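You operate a simulated robot arm through the tools that you are given. There is no shell and no other tool. Be economical: measure what you need, move in short steps, check, and stop when the job is done.

You are at the controls of a simulated robot arm. One attempt, no reset.

JOB
Thread leaves and red cover on the posts, bar over, screw tight.

Only the result counts: the job must be done as asked and must still hold three seconds after the hand-in. Knocking over, shifting, dropping, spilling or breaking anything else fails it. Lids that push on must go on centred and level and be pressed home; caps that screw on are set level and turned clockwise until they are tight.

ROBOT AND FRAMES
A 7-joint arm with a two-finger parallel gripper, fixed in place. Base frame: the origin is at the foot of the arm, x ahead of it, y to its left, z up; the work surface is at about z = 850. Lengths are in mm, angles in degrees, forces in N, time in s.
With the tool pointing down near the work surface it reaches from about 340 to 760 mm from the base axis. Its first joint turns from -115.0 to 115.0 degrees. Payload 3.91 kg.
Tool frame: the origin (TCP) lies between the finger pads and is the grasp point; the fingertips stand 30 mm ahead of it; z points along the fingers, y is the line along which they close. Largest opening 110 mm; finger width 20, thickness 10; the body of the gripper, 48 by 112 mm, starts 55 mm behind the TCP.
Orientation is told as [roll, pitch, yaw] about the base's x, y, z axes, in that order, counted from this pose: with the fingers straight down and closing along the base's y, the tool's x points along the base's -x, its y along +y and its z along -z.

CONTROLS
- The arm moves only by the tool play_rows. Its argument "commands" is text: rows parted by semicolons, each of 7 numbers parted by spaces: the shift along the base's x, y, z in mm, then the turn, a rotation vector about the base's x, y, z in degrees, then the opening, from 0 (shut) to 1 (fully open). In form: x y z rx ry rz fingers; .... A call has 1 to 10 rows; each row shifts and turns the commanded pose from where the row before left it. A row lasts 0.2 s, in which the tool goes at most 50 mm and 8.6 degrees; a call with a longer step from one row to the next is refused whole, and so is a gripper value outside its range. A pose out of reach is approached as far as the arm can. The call stops where the force on the tool passes 40 N (or 10 N more than at its start, if that is more) or the arm is blocked; 0.2 s more then pass. The fingers move at their own pace (about 108 mm/s each) and stop on an object; they squeeze with about 45 N. The grip force told is the motor's: it shows also when the fingers shut on nothing. Time passes only in rows, and 0.2 s behind the last, so rows that do not move let the fingers close. It gives the time, the measured TCP pose, the force on the tool (base axes), the opening and the grip force at its end, in the units of the frame above (readings bear some noise).
- Cameras (640 x 400 px; columns grow to the right, rows downward): "scene" is fixed at [48.8, 500.8, 1575.5]; the picture's right is [-0.22, -0.98, 0.00], its down [-0.88, 0.20, -0.44] and it looks along [0.43, -0.10, -0.90] (base axes); focal length 236 px, centre (320, 200). "wrist" rides on the gripper at [72, 17, -103] in the tool frame; the picture's right is [-0.23, 0.97, 0.00], its down [-0.76, -0.18, -0.62] and it looks along [-0.61, -0.14, 0.78] (tool axes); focal length 222 px, centre (320, 200). There is no depth. A picture from a camera that has moved, and an enlarged one, comes with that camera's place and axes in the base frame and with its lens.
- snapshot(camera): a new picture of that camera. It takes no simulated time.
- raise_lower(by): slides the trunk up (or, below 0, down) by that many mm; the arm rides with it, the base frame stays. It gives what a move gives, with no picture.
- zoom(camera, box): a new picture of the part [left, top, right, bottom] of that camera's present view, enlarged. It takes no simulated time.
- job_done(): hands the job in; it is judged then, once.

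Go step by step. Nothing tells you positions but the pictures and the camera data: compare them with the known pose of the tool, close in by small moves and look again before you grip or let go. The budget is 120 turns and 84 pictures, counting those below and the enlarged ones. Unless the task says otherwise, let go and move clear before handing in, and close with one line.

The tools are called after "Call:" as a command line: name --argument value ..., lists and objects as JSON in quotes. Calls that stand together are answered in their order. play_rows: Moves the arm, as the interface text tells. Its arguments: {"type":"object","properties":{"commands":{"type":"string"}},"required":["commands"]} The other tools are called the same way: raise_lower (by) slides the trunk up or down; snapshot (camera) takes a picture; zoom (camera, box) takes an enlarged picture of a part of a camera's view; job_done () hands the job in.

At the start:

```text
clock: 0.0
tool_pos: [425.5, 322.6, 1175.3]
tool_rot: [0.1, 0.0, 0.0]
force: [-0.7, -0.5, -0.2]
finger_gap: 110.2
gripper_force: 0.0
trunk travel left (down, up): [-775.0, 215.0]
```

scene: 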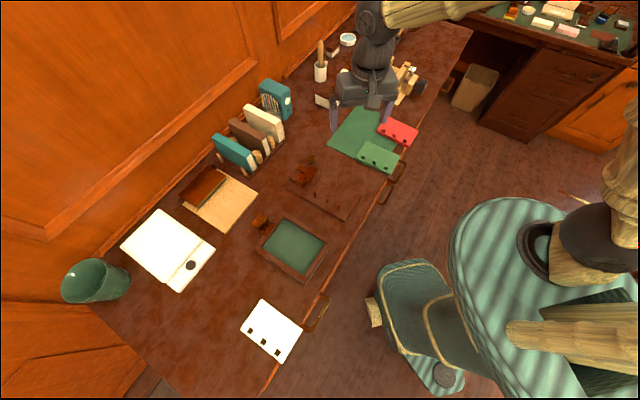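
wrist: 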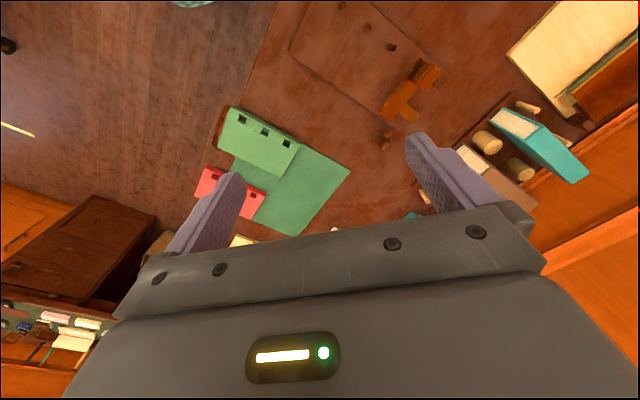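

I see a desk with a base plate with posts, white leaves with square holes, a red and a green cover, and a brown bar. I'll look closer before moving.

Call:
zoom --camera "scene" --box '[270, 90, 430, 230]'

Call:
zoom --camera "scene" --box '[100, 200, 340, 370]'

Call:
zoom --camera "wrist" --box '[180, 0, 460, 240]'

Call:
zoom --camera "scene" --box '[180, 30, 440, 190]'

```text
2.86 times, centred on (350, 160) of scene
camera zoom: at [48.8, 500.8, 1575.5], right [-0.22, -0.98, 0.0], down [-0.88, 0.2, -0.44], along [0.43, -0.1, -0.9], focal length 676 px, centre (234, 314)
```

zoom: 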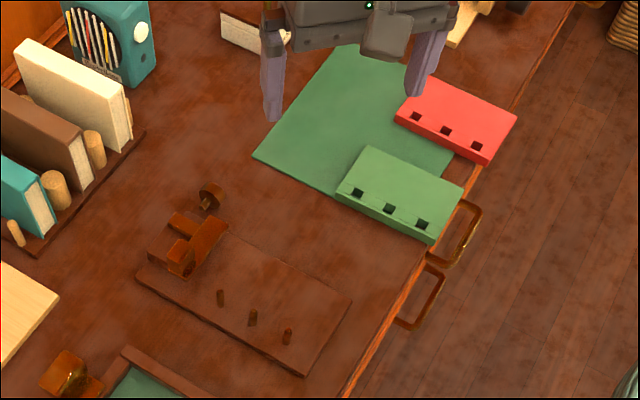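

```text
2.35 times, centred on (220, 285) of scene
camera zoom: at [48.8, 500.8, 1575.5], right [-0.22, -0.98, 0.0], down [-0.88, 0.2, -0.44], along [0.43, -0.1, -0.9], focal length 556 px, centre (555, 0)
```

zoom: 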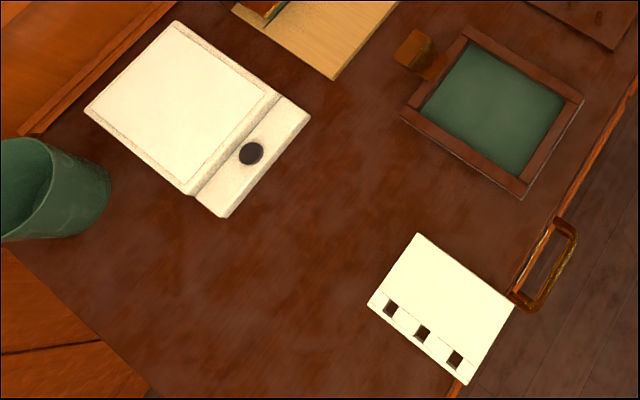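

```text
1.67 times, centred on (320, 120) of wrist
camera zoom: at [353.1, 340.4, 1279.1], right [0.23, 0.97, 0.0], down [0.76, -0.18, 0.62], along [0.61, -0.14, -0.78], focal length 370 px, centre (320, 333)
```

zoom: 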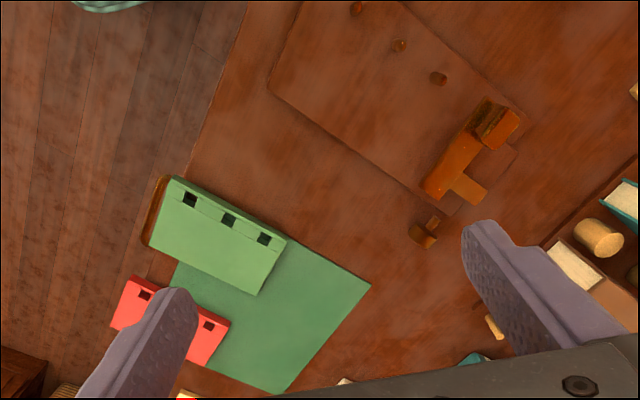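

```text
2.46 times, centred on (310, 110) of scene
camera zoom: at [48.8, 500.8, 1575.5], right [-0.22, -0.98, 0.0], down [-0.88, 0.2, -0.44], along [0.43, -0.1, -0.9], focal length 582 px, centre (345, 422)
```

zoom: 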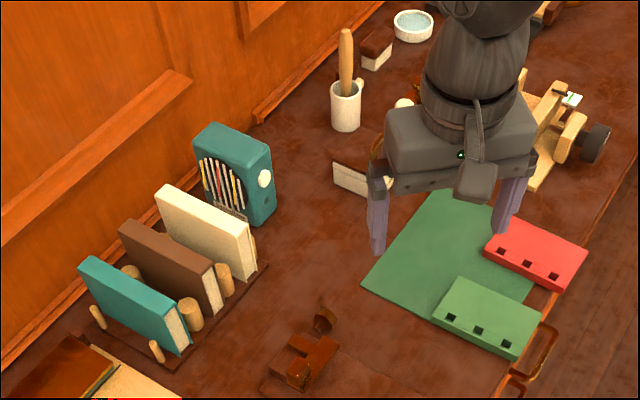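

The posts stand in a row on the plate, roughly perpendicular to the desk edge, and the desk edge runs at 45° in the base frame. I'll turn the tool to a 45° yaw and take a close look at the binder.

Call:
play_rows --commands "-30 -3 -20 0 0 7.5 1;-30 -3 -20 0 0 7.5 1;-30 -3 -20 0 0 7.5 1;-30 -3 -20 0 0 7.5 1;-30 -2 -20 0 0 7.5 1;-21 -2 -25 0 0 7.5 1"

Call:
snapshot --camera "wrist"

Call:
snapshot --camera "scene"

```text
clock: 1.4
tool_pos: [252.9, 305.8, 1051.4]
tool_rot: [-0.1, 0.0, 45.0]
force: [1.3, 0.1, 0.5]
finger_gap: 110.0
gripper_force: 0.0
trunk travel left (down, up): [-775.0, 215.0]
```

```text
77 pictures are left
camera wrist: at [189.5, 267.3, 1156.4], right [-0.53, 0.85, 0.0], down [0.66, 0.41, 0.62], along [0.53, 0.33, -0.78], focal length 222 px, centre (320, 200)
```

wrist: 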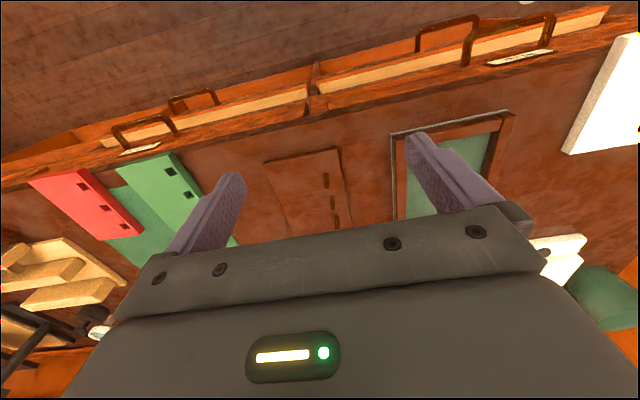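

```text
76 pictures are left
```

scene: 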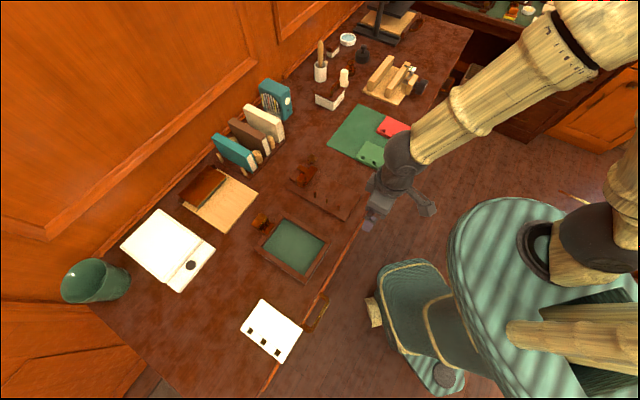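

The gripper body hides the lower half of the wrist view, so I'll move the TCP out over the plate.

Call:
play_rows --commands "30 30 -5 0 0 0 1;30 30 -5 0 0 0 1;30 30 -5 0 0 0 1;20 20 -5 0 0 0 1"

Call:
snapshot --camera "wrist"

Call:
zoom --camera "wrist" --box '[200, 20, 460, 220]'

```text
clock: 2.4
tool_pos: [366.1, 417.7, 1033.4]
tool_rot: [-0.1, 0.1, 45.1]
force: [0.8, -1.0, 0.2]
finger_gap: 110.1
gripper_force: 0.2
trunk travel left (down, up): [-775.0, 215.0]
```

```text
75 pictures are left
camera wrist: at [301.7, 379.1, 1136.3], right [-0.53, 0.85, 0.0], down [0.66, 0.41, 0.62], along [0.53, 0.33, -0.78], focal length 222 px, centre (320, 200)
```

wrist: 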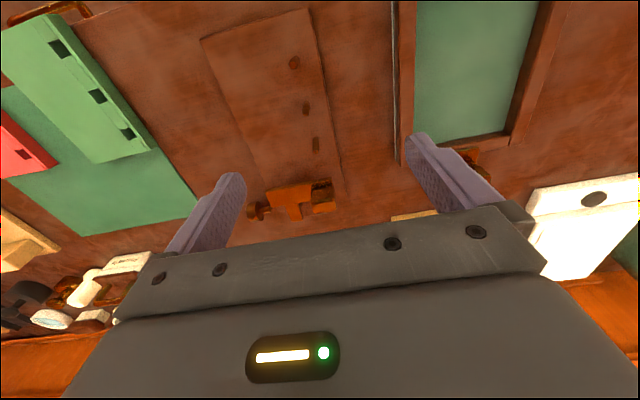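

```text
2.00 times, centred on (330, 120) of wrist
camera zoom: at [301.7, 379.1, 1136.3], right [-0.53, 0.85, 0.0], down [0.66, 0.41, 0.62], along [0.53, 0.33, -0.78], focal length 444 px, centre (300, 360)
```

zoom: 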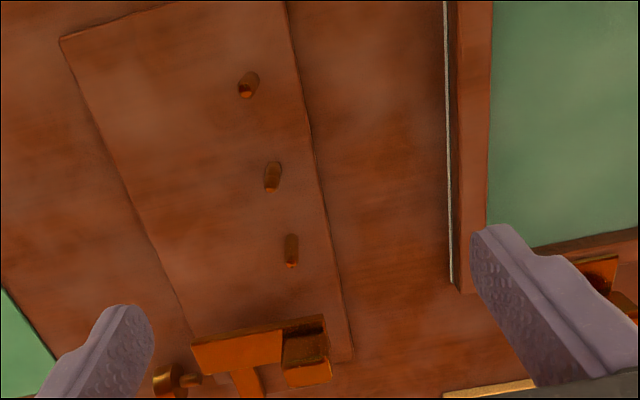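

The posts are at roughly (339,372), (372,405) and (406,437). Next I'll look closely at the bar and screw behind the plate.

Call:
play_rows --commands "30 30 0 0 0 0 1;30 30 0 0 0 0 1;15 15 0 0 0 0 1"

Call:
zoom --camera "wrist" --box '[210, 0, 410, 160]'

Call:
zoom --camera "scene" --box '[270, 140, 370, 220]'

```text
clock: 3.2
tool_pos: [440.6, 493.1, 1030.5]
tool_rot: [0.1, 0.2, 45.0]
force: [0.0, 0.1, -0.7]
finger_gap: 110.1
gripper_force: 0.1
trunk travel left (down, up): [-775.0, 215.0]
```

```text
2.50 times, centred on (310, 80) of wrist
camera zoom: at [377.6, 454.3, 1135.3], right [-0.53, 0.85, 0.0], down [0.66, 0.41, 0.62], along [0.53, 0.33, -0.78], focal length 555 px, centre (345, 500)
```

zoom: 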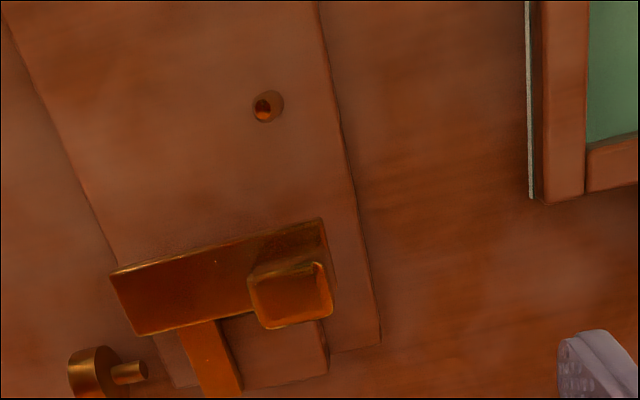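

```text
5.00 times, centred on (320, 180) of scene
camera zoom: at [48.8, 500.8, 1575.5], right [-0.22, -0.98, 0.0], down [-0.88, 0.2, -0.44], along [0.43, -0.1, -0.9], focal length 1182 px, centre (320, 300)
```

zoom: 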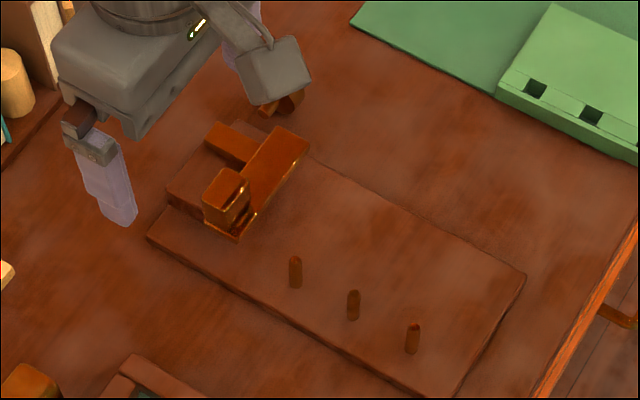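

I'll get nearer the bar to understand the mechanism.

Call:
play_rows --commands "25 -40 -20 0 0 0 1;0 0 -35 0 0 0 1"

Call:
zoom --camera "wrist" --box '[200, 0, 460, 200]'

Call:
zoom --camera "scene" --box '[280, 150, 340, 200]'

```text
refused: row 1 steps farther than a row can; nothing moved
```

```text
2.00 times, centred on (330, 100) of wrist
camera zoom: at [377.6, 454.3, 1135.3], right [-0.53, 0.85, 0.0], down [0.66, 0.41, 0.62], along [0.53, 0.33, -0.78], focal length 444 px, centre (300, 400)
```

zoom: 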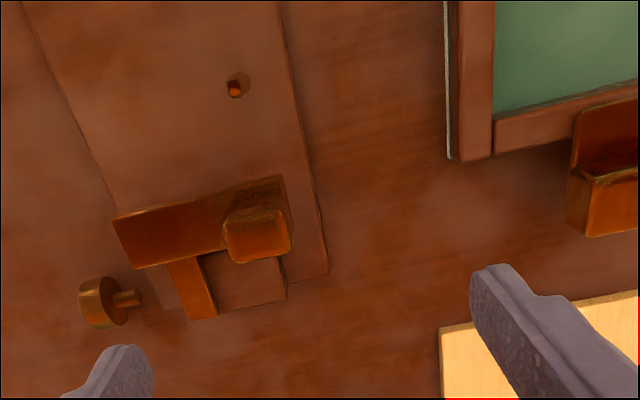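

```text
8.00 times, centred on (310, 175) of scene
camera zoom: at [48.8, 500.8, 1575.5], right [-0.22, -0.98, 0.0], down [-0.88, 0.2, -0.44], along [0.43, -0.1, -0.9], focal length 1892 px, centre (400, 400)
```

zoom: 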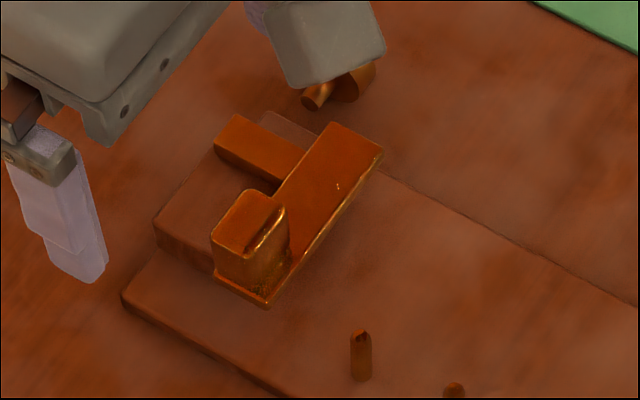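

Call:
play_rows --commands "20 -25 -20 0 0 0 1;10 -15 -30 0 0 0 1;0 0 -30 0 0 0 1"

Call:
snapshot --camera "wrist"

Call:
zoom --camera "wrist" --box '[240, 20, 400, 140]'

```text
clock: 4.0
tool_pos: [468.0, 453.0, 949.4]
tool_rot: [0.1, 0.0, 45.1]
force: [-0.2, 0.0, -0.2]
finger_gap: 109.7
gripper_force: 0.0
trunk travel left (down, up): [-775.0, 215.0]
```

```text
69 pictures are left
camera wrist: at [405.2, 413.8, 1054.0], right [-0.53, 0.85, 0.0], down [0.66, 0.41, 0.62], along [0.53, 0.33, -0.78], focal length 222 px, centre (320, 200)
```

wrist: 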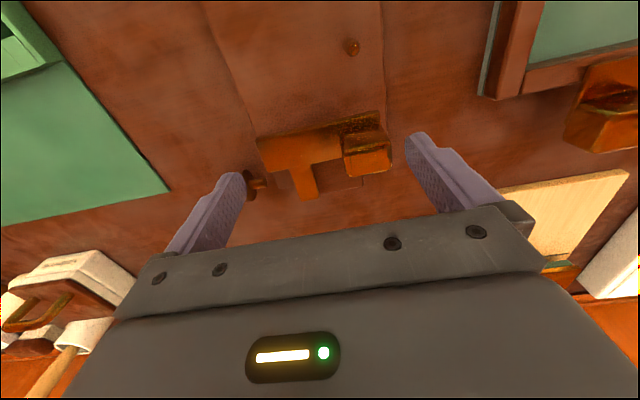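

```text
3.33 times, centred on (320, 80) of wrist
camera zoom: at [405.2, 413.8, 1054.0], right [-0.53, 0.85, 0.0], down [0.66, 0.41, 0.62], along [0.53, 0.33, -0.78], focal length 740 px, centre (320, 600)
```

zoom: 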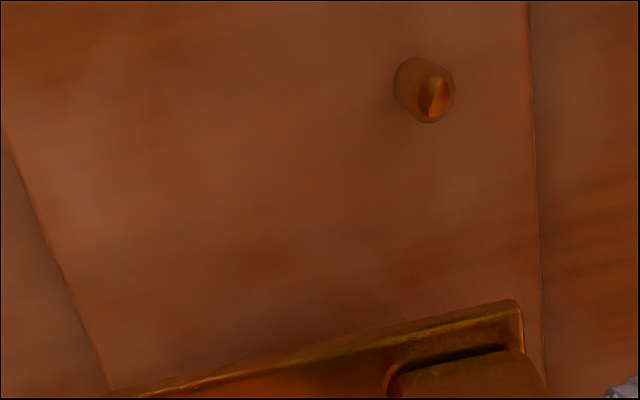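

Call:
zoom --camera "wrist" --box '[240, 90, 410, 210]'

```text
3.33 times, centred on (325, 150) of wrist
camera zoom: at [405.2, 413.8, 1054.0], right [-0.53, 0.85, 0.0], down [0.66, 0.41, 0.62], along [0.53, 0.33, -0.78], focal length 740 px, centre (303, 367)
```

zoom: 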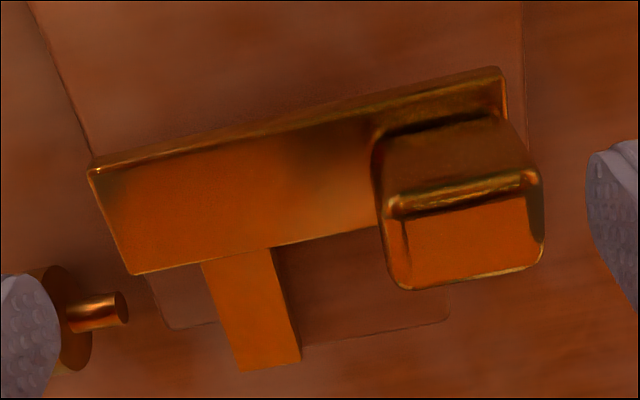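

To understand the bar I need a low, near-horizontal view of it, so I'll tilt the tool and back off.

Call:
play_rows --commands "-8 -10 8 5.66 -5.66 0 1;-8 -10 4 5.66 -5.66 0 1;-8 -10 0 5.66 -5.66 0 1;-8 -10 0 5.66 -5.66 0 1;-4 -9 0 5.66 -5.66 0 1"

Call:
snapshot --camera "wrist"

Call:
zoom --camera "wrist" --box '[230, 60, 410, 200]'

```text
clock: 5.2
tool_pos: [433.5, 404.7, 963.5]
tool_rot: [0.0, -40.0, 45.0]
force: [-0.5, 0.2, 0.3]
finger_gap: 110.0
gripper_force: 0.1
trunk travel left (down, up): [-775.0, 215.0]
```

```text
66 pictures are left
camera wrist: at [335.7, 329.9, 996.6], right [-0.57, 0.81, 0.15], down [0.25, 0.0, 0.97], along [0.78, 0.58, -0.21], focal length 222 px, centre (320, 200)
```

wrist: 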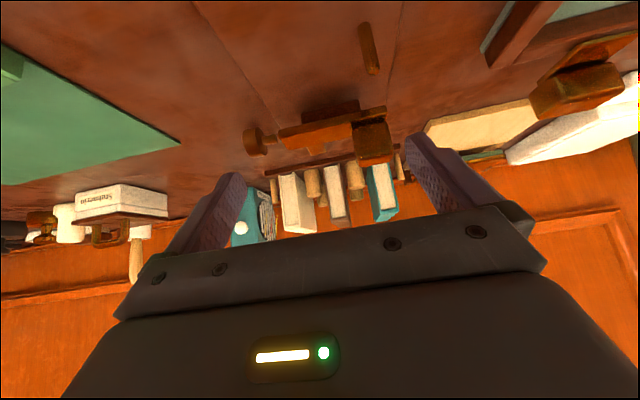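

```text
2.86 times, centred on (320, 130) of wrist
camera zoom: at [335.7, 329.9, 996.6], right [-0.57, 0.81, 0.15], down [0.25, 0.0, 0.97], along [0.78, 0.58, -0.21], focal length 635 px, centre (320, 400)
```

zoom: 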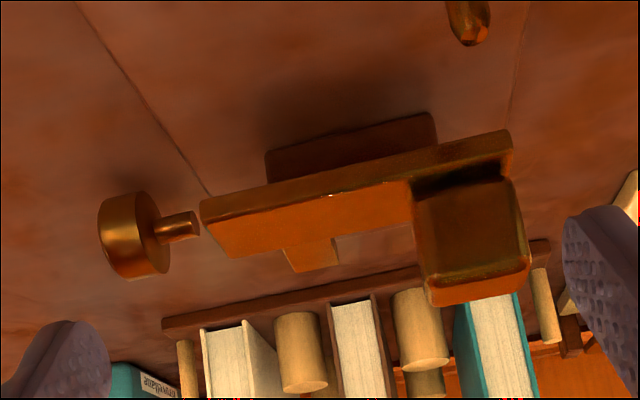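

The bar seems to rest on a pedestal at the plate's far end. I'll look from the left side to confirm its shape.

Call:
play_rows --commands "0 0 10 0 0 -8.18 1;0 0 5 0 0 -8.18 1;0 10 0 0 0 -8.18 1;0 10 0 0 0 -8.18 1;0 10 0 0 0 -8.18 1;0 10 0 0 0 -8.18 1;0 10 0 0 0 -8.18 1;0 10 0 0 0 -8.18 1;5 10 0 0 0 -8.18 1;7 13 -10 0 0 -8.18 1"

Call:
snapshot --camera "wrist"

Call:
zoom --camera "wrist" --box '[230, 60, 430, 200]'

```text
clock: 7.4
tool_pos: [445.9, 487.9, 967.0]
tool_rot: [-0.1, -40.1, -36.8]
force: [1.2, -0.5, -0.1]
finger_gap: 110.1
gripper_force: 0.1
trunk travel left (down, up): [-775.0, 215.0]
```

```text
64 pictures are left
camera wrist: at [359.4, 574.6, 1000.0], right [0.72, 0.68, 0.14], down [0.04, -0.25, 0.97], along [0.69, -0.69, -0.21], focal length 222 px, centre (320, 200)
```

wrist: 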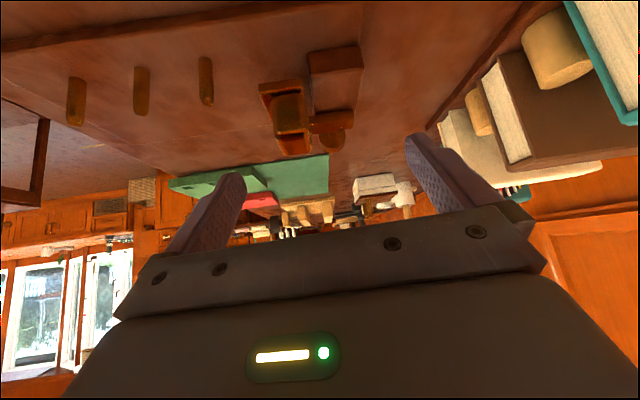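

```text
2.86 times, centred on (330, 130) of wrist
camera zoom: at [359.4, 574.6, 1000.0], right [0.72, 0.68, 0.14], down [0.04, -0.25, 0.97], along [0.69, -0.69, -0.21], focal length 635 px, centre (291, 400)
```

zoom: 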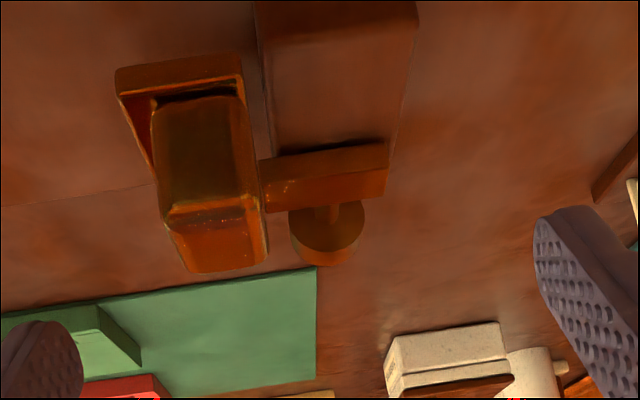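

Call:
zoom --camera "scene" --box '[230, 190, 350, 290]'

Call:
zoom --camera "scene" --box '[235, 290, 315, 370]'

Call:
zoom --camera "scene" --box '[340, 90, 440, 180]'

```text
4.00 times, centred on (290, 240) of scene
camera zoom: at [48.8, 500.8, 1575.5], right [-0.22, -0.98, 0.0], down [-0.88, 0.2, -0.44], along [0.43, -0.1, -0.9], focal length 946 px, centre (440, 40)
```

zoom: 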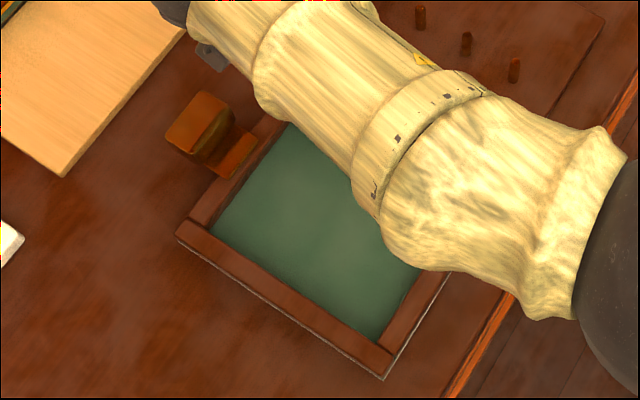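

```text
5.00 times, centred on (275, 330) of scene
camera zoom: at [48.8, 500.8, 1575.5], right [-0.22, -0.98, 0.0], down [-0.88, 0.2, -0.44], along [0.43, -0.1, -0.9], focal length 1182 px, centre (545, -450)
```

zoom: 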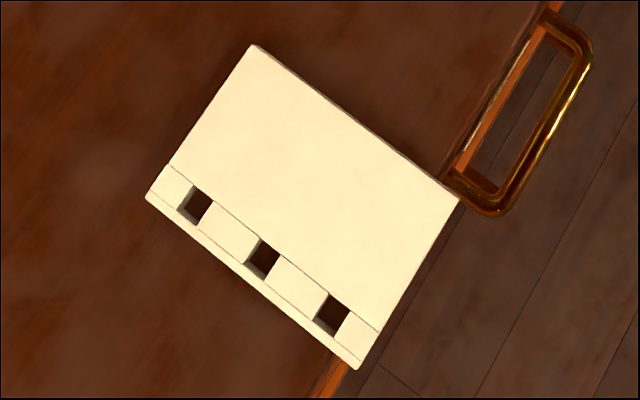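

```text
4.44 times, centred on (390, 135) of scene
camera zoom: at [48.8, 500.8, 1575.5], right [-0.22, -0.98, 0.0], down [-0.88, 0.2, -0.44], along [0.43, -0.1, -0.9], focal length 1051 px, centre (9, 489)
```

zoom: 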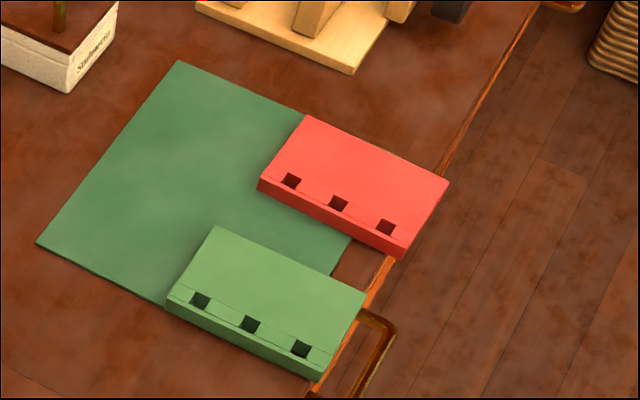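

Call:
zoom --camera "wrist" --box '[50, 30, 230, 130]'

Call:
zoom --camera "wrist" --box '[240, 40, 380, 170]'

```text
3.56 times, centred on (140, 80) of wrist
camera zoom: at [359.4, 574.6, 1000.0], right [0.72, 0.68, 0.14], down [0.04, -0.25, 0.97], along [0.69, -0.69, -0.21], focal length 790 px, centre (960, 627)
```

zoom: 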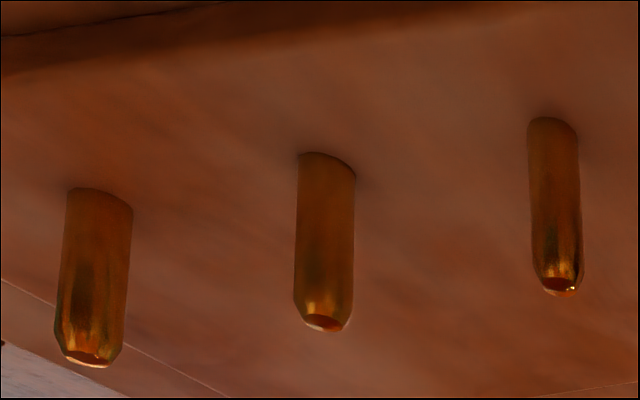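

```text
3.08 times, centred on (310, 105) of wrist
camera zoom: at [359.4, 574.6, 1000.0], right [0.72, 0.68, 0.14], down [0.04, -0.25, 0.97], along [0.69, -0.69, -0.21], focal length 684 px, centre (351, 492)
```

zoom: 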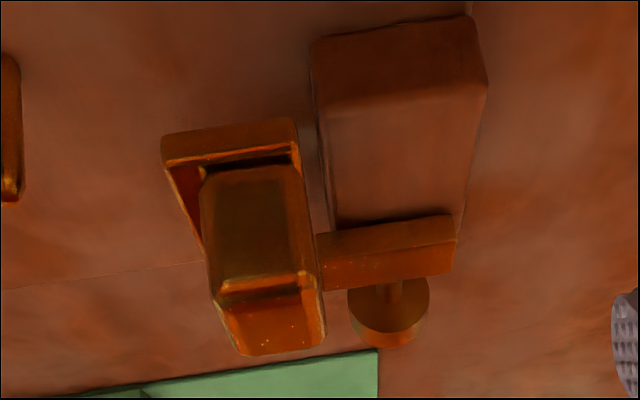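

Everything looks clear: posts are 38 mm tall with chamfered tips, tops at z≈897, and the bar sits at z≈896–904 with a grip block on its left end. I'll return to a vertical tool over the block to test how the bar moves.

Call:
play_rows --commands "0 0 25 0 0 8.2 1;0 0 20 0 0 8.2 1;0 0 0 0 0 8.2 1;0 0 0 0 0 8.2 1;0 0 0 0 0 8.2 1;0 0 0 0 0 8.2 1;0 0 0 0 0 8.2 1;0 0 0 0 0 8.2 1;0 0 0 0 0 8.2 1;0 0 0 0 0 8.1 1"

Call:
play_rows --commands "0 -3 0 -5.66 5.66 0 1;0 -3 0 -5.66 5.66 0 1;0 -3 0 -5.66 5.66 0 1;0 -3 0 -5.66 5.66 0 0.6;2 -2 0 -5.66 5.66 0 0.6;0 0 0 0 0 0 0.6"

Call:
zoom --camera "wrist" --box '[220, 60, 460, 240]'

```text
clock: 9.6
tool_pos: [445.3, 486.5, 1011.5]
tool_rot: [0.0, -40.0, 45.3]
force: [0.1, -0.2, 0.0]
finger_gap: 109.9
gripper_force: 0.1
trunk travel left (down, up): [-775.0, 215.0]
```

```text
clock: 11.0
tool_pos: [446.2, 472.4, 1011.7]
tool_rot: [0.1, 0.1, 45.1]
force: [-0.2, 0.5, -0.1]
finger_gap: 65.8
gripper_force: 0.1
trunk travel left (down, up): [-775.0, 215.0]
```

```text
2.22 times, centred on (340, 150) of wrist
camera zoom: at [383.1, 432.8, 1116.5], right [-0.53, 0.85, 0.0], down [0.66, 0.41, 0.62], along [0.53, 0.33, -0.78], focal length 494 px, centre (276, 311)
```

zoom: 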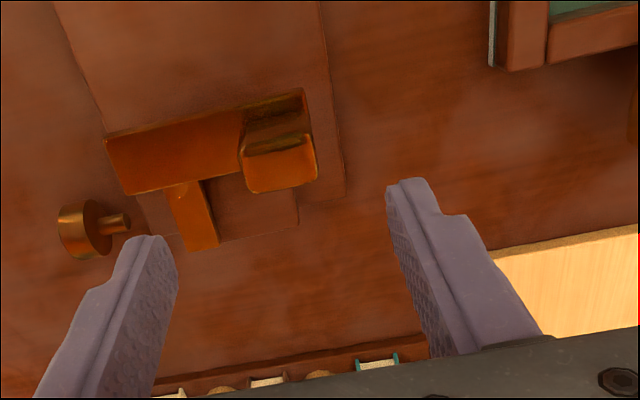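

Block centre is near (447.7, 474.5), matching the earlier estimate. Descending and gripping it.

Call:
play_rows --commands "1 2 -35 0 0 0 0.6;0 0 -30 0 0 0 0.6;0 0 -6 0 0 0 0.6;0 0 0 0 0 0 0.3;0 0 0 0 0 0 0.2;0 0 0 0 0 0 0.2"

Call:
zoom --camera "scene" --box '[270, 130, 370, 210]'

Call:
snapshot --camera "wrist"

```text
clock: 12.4
tool_pos: [448.2, 475.2, 939.7]
tool_rot: [0.0, 0.0, 45.1]
force: [-4.9, 4.3, -3.1]
finger_gap: 29.5
gripper_force: 44.9
trunk travel left (down, up): [-775.0, 215.0]
```

```text
5.00 times, centred on (320, 170) of scene
camera zoom: at [48.8, 500.8, 1575.5], right [-0.22, -0.98, 0.0], down [-0.88, 0.2, -0.44], along [0.43, -0.1, -0.9], focal length 1182 px, centre (320, 350)
```

zoom: 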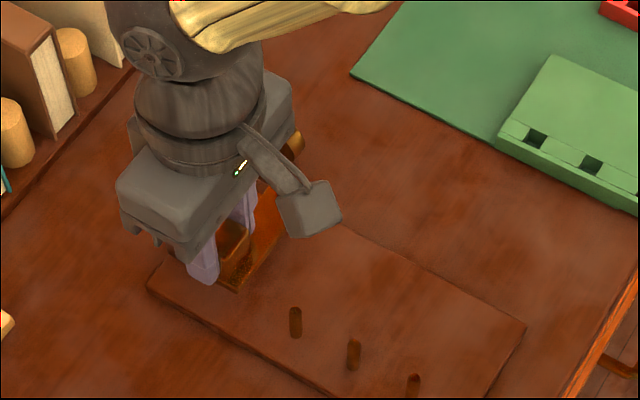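

```text
55 pictures are left
camera wrist: at [385.2, 436.7, 1044.7], right [-0.53, 0.85, 0.0], down [0.66, 0.41, 0.62], along [0.53, 0.33, -0.78], focal length 222 px, centre (320, 200)
```

wrist: 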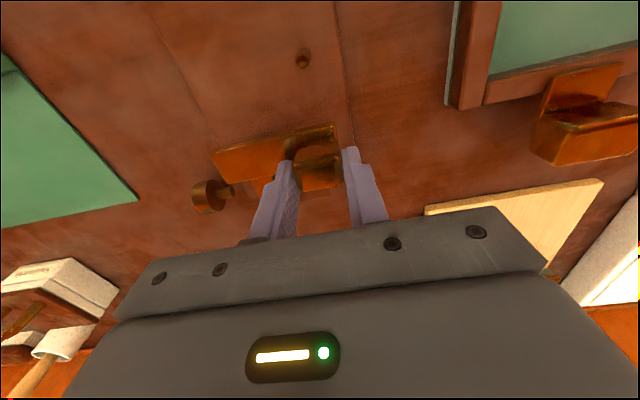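

Gripped. I'll test a small lift.

Call:
play_rows --commands "0 0 2 0 0 0 0.2;0 0 2 0 0 0 0.2;0 0 2 0 0 0 0.2"

```text
clock: 13.2
tool_pos: [447.7, 476.5, 940.9]
tool_rot: [0.0, 0.6, 45.1]
force: [-6.7, 6.8, -35.8]
finger_gap: 29.6
gripper_force: 44.7
trunk travel left (down, up): [-775.0, 215.0]
```

The bar resists lifting. I'll go back down and try a small pull toward the posts.

Call:
play_rows --commands "0 0 -3 0 0 0 0.2;0 0 -3 0 0 0 0.2;-1.5 -1.5 0 0 0 0 0.2;-1.5 -1.5 0 0 0 0 0.2;-1.5 -1.5 0 0 0 0 0.2"

```text
clock: 14.4
tool_pos: [443.6, 471.3, 942.3]
tool_rot: [0.1, -0.2, 45.1]
force: [-5.2, 5.7, 1.9]
finger_gap: 29.6
gripper_force: 45.1
trunk travel left (down, up): [-775.0, 215.0]
```

It moves freely that way. I'll pull a bit further and look.

Call:
play_rows --commands "-3 -3 0 0 0 0 0.2;-3 -3 0 0 0 0 0.2;-3 -3 0 0 0 0 0.2"

Call:
zoom --camera "wrist" --box '[180, 20, 400, 240]'

```text
clock: 15.2
tool_pos: [432.6, 461.2, 941.7]
tool_rot: [0.1, -0.2, 45.1]
force: [-7.0, 9.1, 9.9]
finger_gap: 29.4
gripper_force: 44.4
trunk travel left (down, up): [-775.0, 215.0]
```

```text
1.82 times, centred on (290, 130) of wrist
camera zoom: at [369.8, 421.4, 1046.0], right [-0.53, 0.85, 0.0], down [0.66, 0.41, 0.62], along [0.53, 0.33, -0.78], focal length 404 px, centre (374, 327)
```

zoom: 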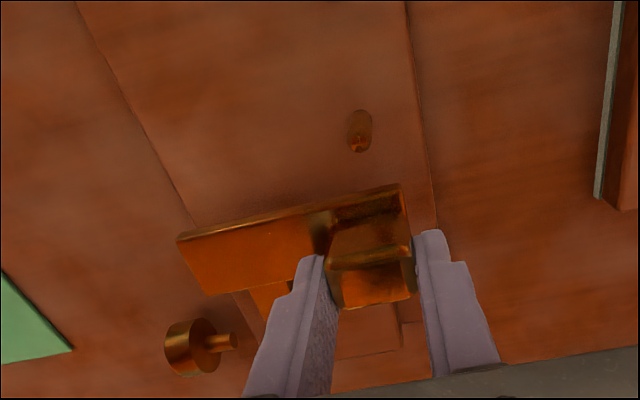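

The bar slides straight toward the posts, so it is a sliding clamp bar. I'll push it back to its start to leave room for loading, then release it.

Call:
play_rows --commands "3 3 0 0 0 0 0.2;3 3 0 0 0 0 0.2;3 3 0 0 0 0 0.2;3 3 0 0 0 0 0.2;1.5 1.5 0 0 0 0 0.2;0 0 0 0 0 0 0.2;0 0 0 0 0 0 0.6;0 0 0 0 0 0 0.6"

Call:
play_rows --commands "0 0 40 0 0 0 1;0 0 50 0 0 0 1"

Call:
zoom --camera "wrist" --box '[180, 0, 440, 200]'

```text
clock: 17.0
tool_pos: [448.4, 473.4, 939.3]
tool_rot: [0.0, 0.1, 45.0]
force: [-0.3, -0.3, -0.8]
finger_gap: 66.1
gripper_force: 0.0
trunk travel left (down, up): [-775.0, 215.0]
```

```text
clock: 17.6
tool_pos: [446.5, 473.7, 1028.9]
tool_rot: [0.0, 0.1, 45.1]
force: [0.0, 1.0, 0.4]
finger_gap: 109.8
gripper_force: 0.1
trunk travel left (down, up): [-775.0, 215.0]
```

```text
2.00 times, centred on (310, 100) of wrist
camera zoom: at [383.5, 434.6, 1134.1], right [-0.53, 0.85, 0.0], down [0.66, 0.41, 0.62], along [0.53, 0.33, -0.78], focal length 444 px, centre (340, 400)
```

zoom: 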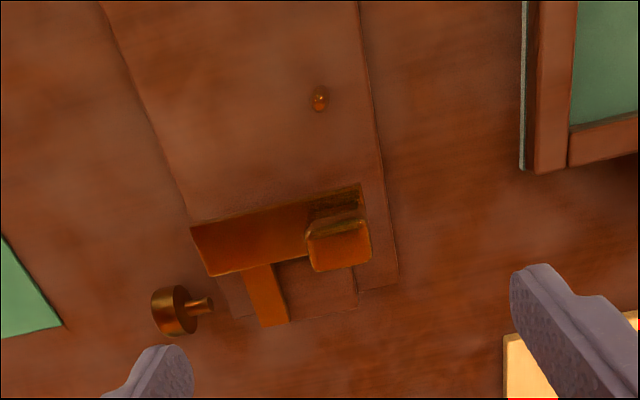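

The bar is back at its start. Now I'll go over the white leaf stack at about (45, 635).

Call:
play_rows --commands "-40 16 0 0 0 0 1;-40 16 0 0 0 0 1;-40 16 0 0 0 0 1;-40 16 0 0 0 0 1;-40 16 0 0 0 0 1;-40 16 0 0 0 0 1;-40 16 0 0 0 0 1;-40 16 0 0 0 0 1;-40 16 0 0 0 0 1;-40 16 0 0 0 0 1"

Call:
play_rows --commands "0 0 -25 0 0 0 1;0 0 -25 0 0 0 1"

Call:
snapshot --camera "wrist"

Call:
zoom --camera "wrist" --box '[200, 0, 460, 200]'

```text
clock: 19.8
tool_pos: [44.4, 634.0, 1030.3]
tool_rot: [0.1, 0.0, 45.1]
force: [-0.1, -0.5, 0.2]
finger_gap: 109.7
gripper_force: 0.0
trunk travel left (down, up): [-775.0, 215.0]
```

```text
clock: 20.4
tool_pos: [47.5, 635.4, 981.7]
tool_rot: [0.2, 0.0, 45.1]
force: [-0.1, 0.1, 0.3]
finger_gap: 110.2
gripper_force: 0.1
trunk travel left (down, up): [-775.0, 215.0]
```

```text
52 pictures are left
camera wrist: at [-15.9, 595.7, 1085.7], right [-0.53, 0.85, 0.0], down [0.66, 0.41, 0.62], along [0.53, 0.33, -0.78], focal length 222 px, centre (320, 200)
```

wrist: 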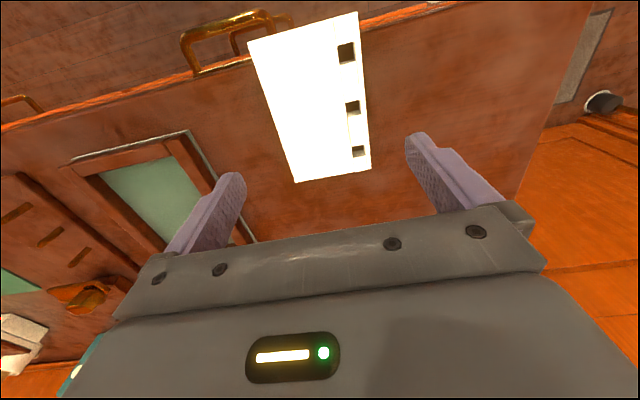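

```text
2.00 times, centred on (330, 100) of wrist
camera zoom: at [-15.9, 595.7, 1085.7], right [-0.53, 0.85, 0.0], down [0.66, 0.41, 0.62], along [0.53, 0.33, -0.78], focal length 444 px, centre (300, 400)
```

zoom: 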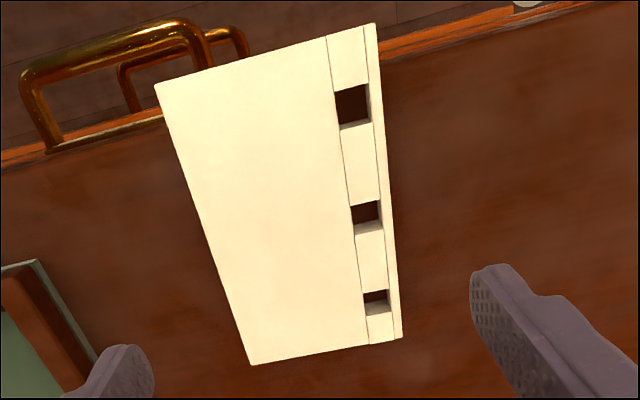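

The leaf block is about 140×90 mm, centred at about (47, 634) and turned 1° from the tool; its hole line is 34 mm from its centre. I'll descend around its 90 mm width.

Call:
play_rows --commands "-0.5 -1 -45 0 0 -1 1;0 0 -35 0 0 0 1;0 0 -15 0 0 0 1"

Call:
snapshot --camera "wrist"

```text
clock: 21.2
tool_pos: [48.4, 634.1, 886.1]
tool_rot: [0.1, 0.0, 43.9]
force: [-0.1, -0.6, 0.1]
finger_gap: 109.9
gripper_force: 0.2
trunk travel left (down, up): [-775.0, 215.0]
```

```text
50 pictures are left
camera wrist: at [-15.3, 595.5, 990.2], right [-0.51, 0.86, 0.0], down [0.67, 0.4, 0.62], along [0.53, 0.32, -0.78], focal length 222 px, centre (320, 200)
```

wrist: 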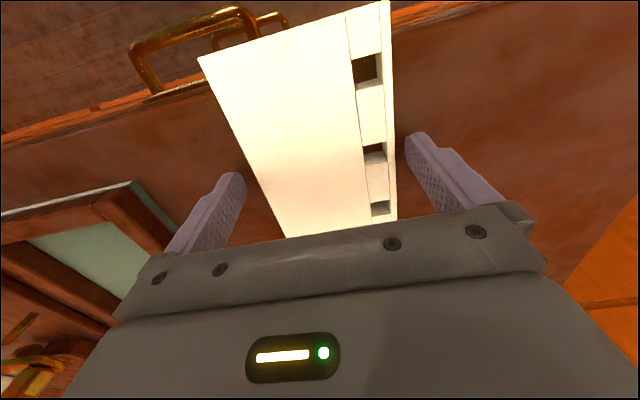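

Fingers straddle the block. Lowering 3 mm more and closing.

Call:
play_rows --commands "0 0 -3 0 0 0 1;0 0 0 0 0 0 0.85;0 0 0 0 0 0 0.78;0 0 0 0 0 0 0.75;0 0 0 0 0 0 0.75"

Call:
snapshot --camera "wrist"

```text
clock: 22.4
tool_pos: [48.5, 634.4, 883.9]
tool_rot: [0.0, -0.1, 44.1]
force: [-0.2, -0.3, -0.6]
finger_gap: 88.9
gripper_force: 44.8
trunk travel left (down, up): [-775.0, 215.0]
```

```text
49 pictures are left
camera wrist: at [-15.4, 595.5, 987.8], right [-0.51, 0.86, 0.0], down [0.67, 0.4, 0.62], along [0.53, 0.32, -0.78], focal length 222 px, centre (320, 200)
```

wrist: 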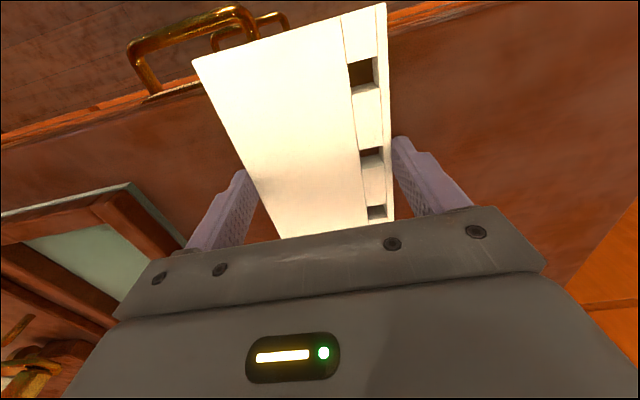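

Gripped at 89 mm. Lifting and measuring the leaf in the hand.

Call:
play_rows --commands "0 0 15 0 0 0 0.75;0 0 40 0 0 0 0.75;0 0 45 0 0 0 0.75;0 0 16 0 0 0 0.75"

Call:
zoom --camera "wrist" --box '[180, 0, 440, 240]'

```text
clock: 23.4
tool_pos: [49.4, 632.4, 999.8]
tool_rot: [0.0, -0.1, 44.1]
force: [-0.8, -0.2, -1.4]
finger_gap: 89.1
gripper_force: 44.5
trunk travel left (down, up): [-775.0, 215.0]
```

```text
1.67 times, centred on (310, 120) of wrist
camera zoom: at [-13.7, 594.4, 1103.5], right [-0.51, 0.86, 0.0], down [0.67, 0.4, 0.62], along [0.53, 0.32, -0.78], focal length 370 px, centre (337, 333)
```

zoom: 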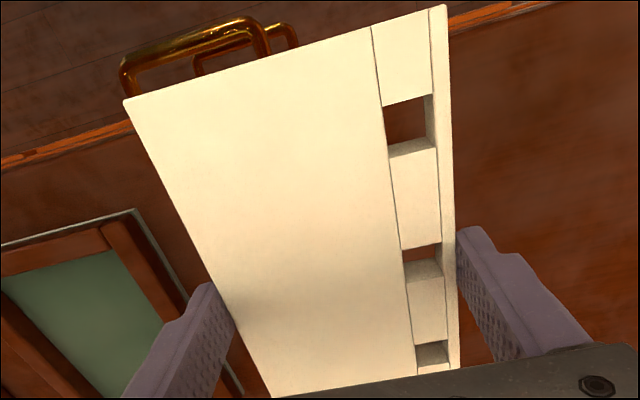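

The leaf block is about 15 mm thick, with its middle hole at tool (1.6, 32.2). I'll carry it over the posts, with TCP near (396, 383).

Call:
play_rows --commands "34.7 -24.9 0 0 0 0 0.75;34.7 -24.9 0 0 0 0 0.75;34.7 -24.9 0 0 0 0 0.75;34.7 -24.9 0 0 0 0 0.75;34.7 -24.9 0 0 0 0 0.75;34.7 -24.9 0 0 0 0 0.75;34.7 -24.9 0 0 0 0 0.75;34.7 -24.9 0 0 0 0 0.75;34.7 -24.9 0 0 0 0 0.75;34.7 -24.9 0 0 0 0.2 0.75"

Call:
play_rows --commands "0 0 -25 0 0 0 0.75;0 0 -25 0 0 0 0.75"

Call:
zoom --camera "wrist" --box '[240, 0, 480, 240]'

Call:
zoom --camera "scene" --box '[280, 130, 400, 230]'

```text
clock: 25.6
tool_pos: [399.9, 385.4, 1000.0]
tool_rot: [0.2, 0.0, 44.3]
force: [-0.1, 0.1, -1.6]
finger_gap: 89.0
gripper_force: 44.9
trunk travel left (down, up): [-775.0, 215.0]
```

```text
clock: 26.2
tool_pos: [396.3, 385.3, 949.9]
tool_rot: [0.0, 0.0, 44.3]
force: [-0.3, -0.4, -1.5]
finger_gap: 89.1
gripper_force: 44.9
trunk travel left (down, up): [-775.0, 215.0]
```

```text
1.67 times, centred on (360, 120) of wrist
camera zoom: at [333.7, 348.0, 1053.5], right [-0.52, 0.86, 0.0], down [0.67, 0.4, 0.62], along [0.53, 0.32, -0.78], focal length 370 px, centre (253, 333)
```

zoom: 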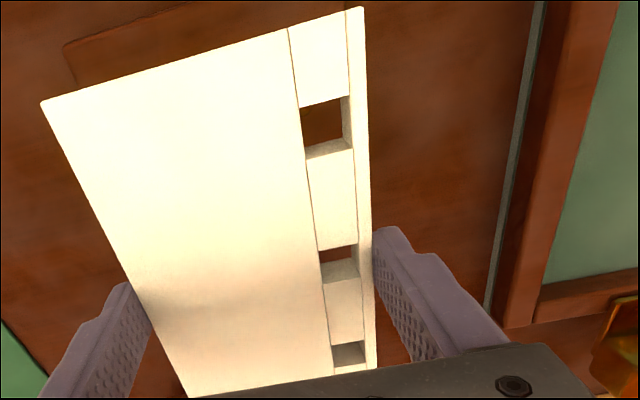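

```text
4.00 times, centred on (340, 180) of scene
camera zoom: at [48.8, 500.8, 1575.5], right [-0.22, -0.98, 0.0], down [-0.88, 0.2, -0.44], along [0.43, -0.1, -0.9], focal length 946 px, centre (240, 280)
```

zoom: 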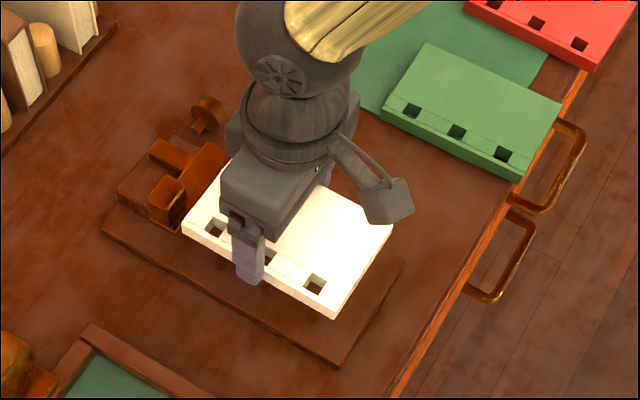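

Call:
play_rows --commands "0 0 -7 0 0 0 0.75;0 0 -6 0 0 0 0.75;0 0 0 0 0 0 0.75"

Call:
zoom --camera "scene" --box '[320, 170, 370, 210]'

Call:
zoom --camera "wrist" --box '[330, 20, 430, 100]'

```text
clock: 27.0
tool_pos: [394.7, 384.8, 935.8]
tool_rot: [0.1, 0.0, 44.3]
force: [0.4, 0.5, -1.0]
finger_gap: 88.9
gripper_force: 45.3
trunk travel left (down, up): [-775.0, 215.0]
```

```text
10.00 times, centred on (345, 190) of scene
camera zoom: at [48.8, 500.8, 1575.5], right [-0.22, -0.98, 0.0], down [-0.88, 0.2, -0.44], along [0.43, -0.1, -0.9], focal length 2365 px, centre (70, 300)
```

zoom: 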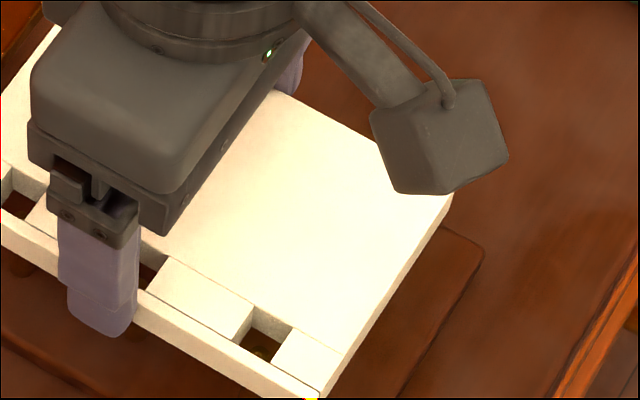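

```text
5.00 times, centred on (380, 60) of wrist
camera zoom: at [331.4, 346.1, 1040.1], right [-0.52, 0.86, 0.0], down [0.67, 0.4, 0.62], along [0.53, 0.32, -0.78], focal length 1111 px, centre (20, 900)
```

zoom: 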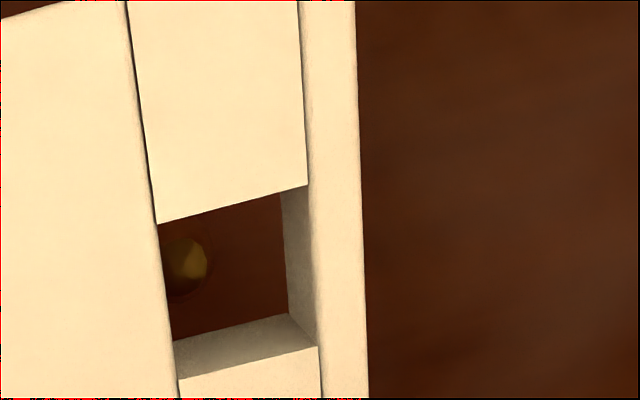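

Through the hole I can see post 1's tip off-centre by about 3–4 mm in +s. Correcting and looking again.

Call:
play_rows --commands "3 -2 0 0 0 0 0.75;0 0 0 0 0 0 0.75"

Call:
zoom --camera "wrist" --box '[330, 20, 430, 100]'

Call:
zoom --camera "scene" --box '[310, 170, 360, 210]'

```text
clock: 27.6
tool_pos: [399.8, 383.7, 936.1]
tool_rot: [0.2, 0.1, 44.3]
force: [0.0, -0.1, -0.8]
finger_gap: 89.1
gripper_force: 44.5
trunk travel left (down, up): [-775.0, 215.0]
```

```text
5.00 times, centred on (380, 60) of wrist
camera zoom: at [335.5, 344.4, 1039.5], right [-0.52, 0.86, 0.0], down [0.67, 0.4, 0.62], along [0.53, 0.32, -0.78], focal length 1111 px, centre (20, 900)
```

zoom: 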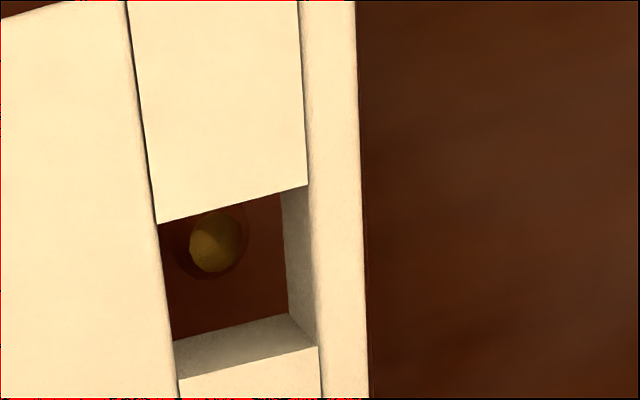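

```text
10.00 times, centred on (335, 190) of scene
camera zoom: at [48.8, 500.8, 1575.5], right [-0.22, -0.98, 0.0], down [-0.88, 0.2, -0.44], along [0.43, -0.1, -0.9], focal length 2365 px, centre (170, 300)
```

zoom: 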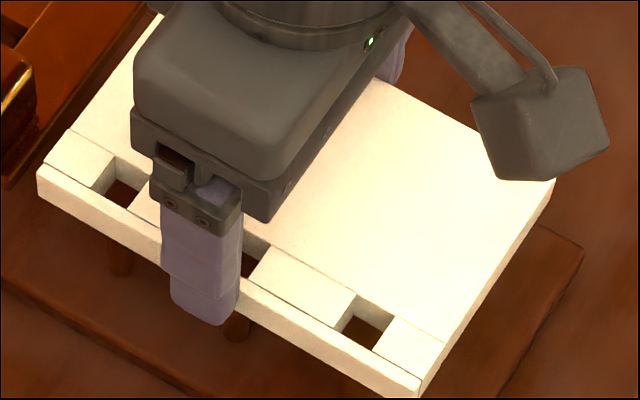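

Post 1 is nearly centred; a 1 mm tweak, then lower gently.

Call:
play_rows --commands "-1 -0.7 0 0 0 0 0.75;0 0 -5 0 0 0 0.75;0 0 -4 0 0 0 0.75;0 0 -4 0 0 0 0.75;0 0 0 0 0 0 0.75"

Call:
zoom --camera "wrist" --box '[320, 20, 440, 220]'

```text
clock: 28.8
tool_pos: [396.9, 381.1, 922.0]
tool_rot: [0.1, 0.0, 44.3]
force: [0.2, -0.4, -0.7]
finger_gap: 89.0
gripper_force: 44.8
trunk travel left (down, up): [-775.0, 215.0]
```

```text
2.00 times, centred on (380, 120) of wrist
camera zoom: at [333.4, 343.6, 1026.6], right [-0.52, 0.86, 0.0], down [0.67, 0.4, 0.62], along [0.53, 0.32, -0.78], focal length 444 px, centre (200, 360)
```

zoom: 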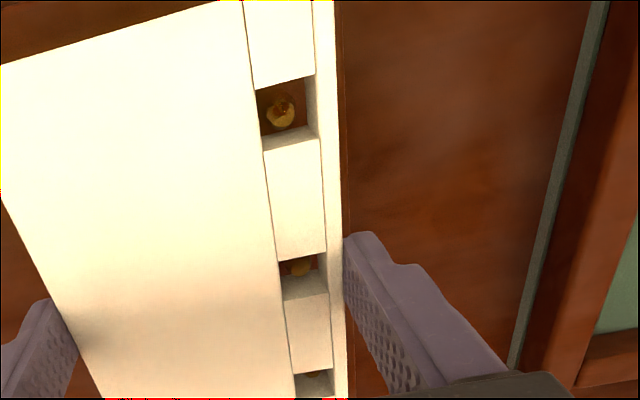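

The posts have entered the holes with no force. Continuing down to the plate.

Call:
play_rows --commands "0 0 -6 0 0 0 0.75;0 0 -6 0 0 0 0.75;0 0 -6 0 0 0 0.75;0 0 -4 0 0 0 0.75;0 0 -2 0 0 0 0.75;0 0 -2 0 0 0 0.75;0 0 -2 0 0 0 0.75"

```text
clock: 30.4
tool_pos: [397.2, 381.6, 895.4]
tool_rot: [0.2, 0.0, 44.3]
force: [-0.5, 0.0, 0.5]
finger_gap: 89.0
gripper_force: 44.4
trunk travel left (down, up): [-775.0, 215.0]
```

Call:
play_rows --commands "0 0 -1.5 0 0 0 0.75;0 0 -1.5 0 0 0 0.75;0 0 -1.5 0 0 0 0.75;0 0 0 0 0 0 0.75"

Call:
snapshot --camera "wrist"

```text
clock: 31.2
tool_pos: [398.5, 382.8, 895.4]
tool_rot: [0.1, -0.5, 44.2]
force: [-2.2, -2.3, 23.7]
finger_gap: 89.1
gripper_force: 45.3
trunk travel left (down, up): [-775.0, 215.0]
stopped in row 4: the force on the tool passed its limit (the readings are from after the stop); the commanded pose is now the measured one
```

```text
40 pictures are left
camera wrist: at [334.0, 343.3, 999.1], right [-0.52, 0.86, 0.0], down [0.67, 0.4, 0.63], along [0.54, 0.33, -0.78], focal length 222 px, centre (320, 200)
```

wrist: 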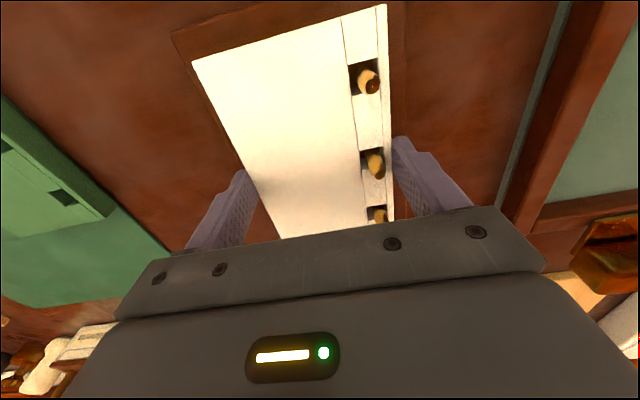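

Leaves are seated on the plate. Release and go up, then to the red cover.

Call:
play_rows --commands "0 0 1 0 0 0 0.85;0 0 0 0 0 0 1;0 0 0 0 0 0 1;0 0 20 0 0 0 1;0 0 45 0 0 0 1;0 0 45 0 0 0 1"

Call:
zoom --camera "wrist" --box '[220, 0, 440, 180]'

```text
clock: 32.6
tool_pos: [398.7, 381.4, 1001.2]
tool_rot: [0.1, -0.3, 44.2]
force: [-0.3, 0.2, 0.2]
finger_gap: 109.8
gripper_force: 0.0
trunk travel left (down, up): [-775.0, 215.0]
```

```text
2.22 times, centred on (330, 90) of wrist
camera zoom: at [335.3, 343.0, 1105.1], right [-0.52, 0.86, 0.0], down [0.67, 0.4, 0.63], along [0.53, 0.32, -0.78], focal length 494 px, centre (298, 444)
```

zoom: 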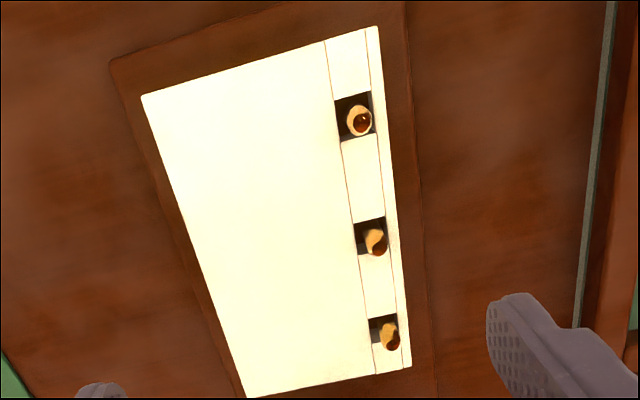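

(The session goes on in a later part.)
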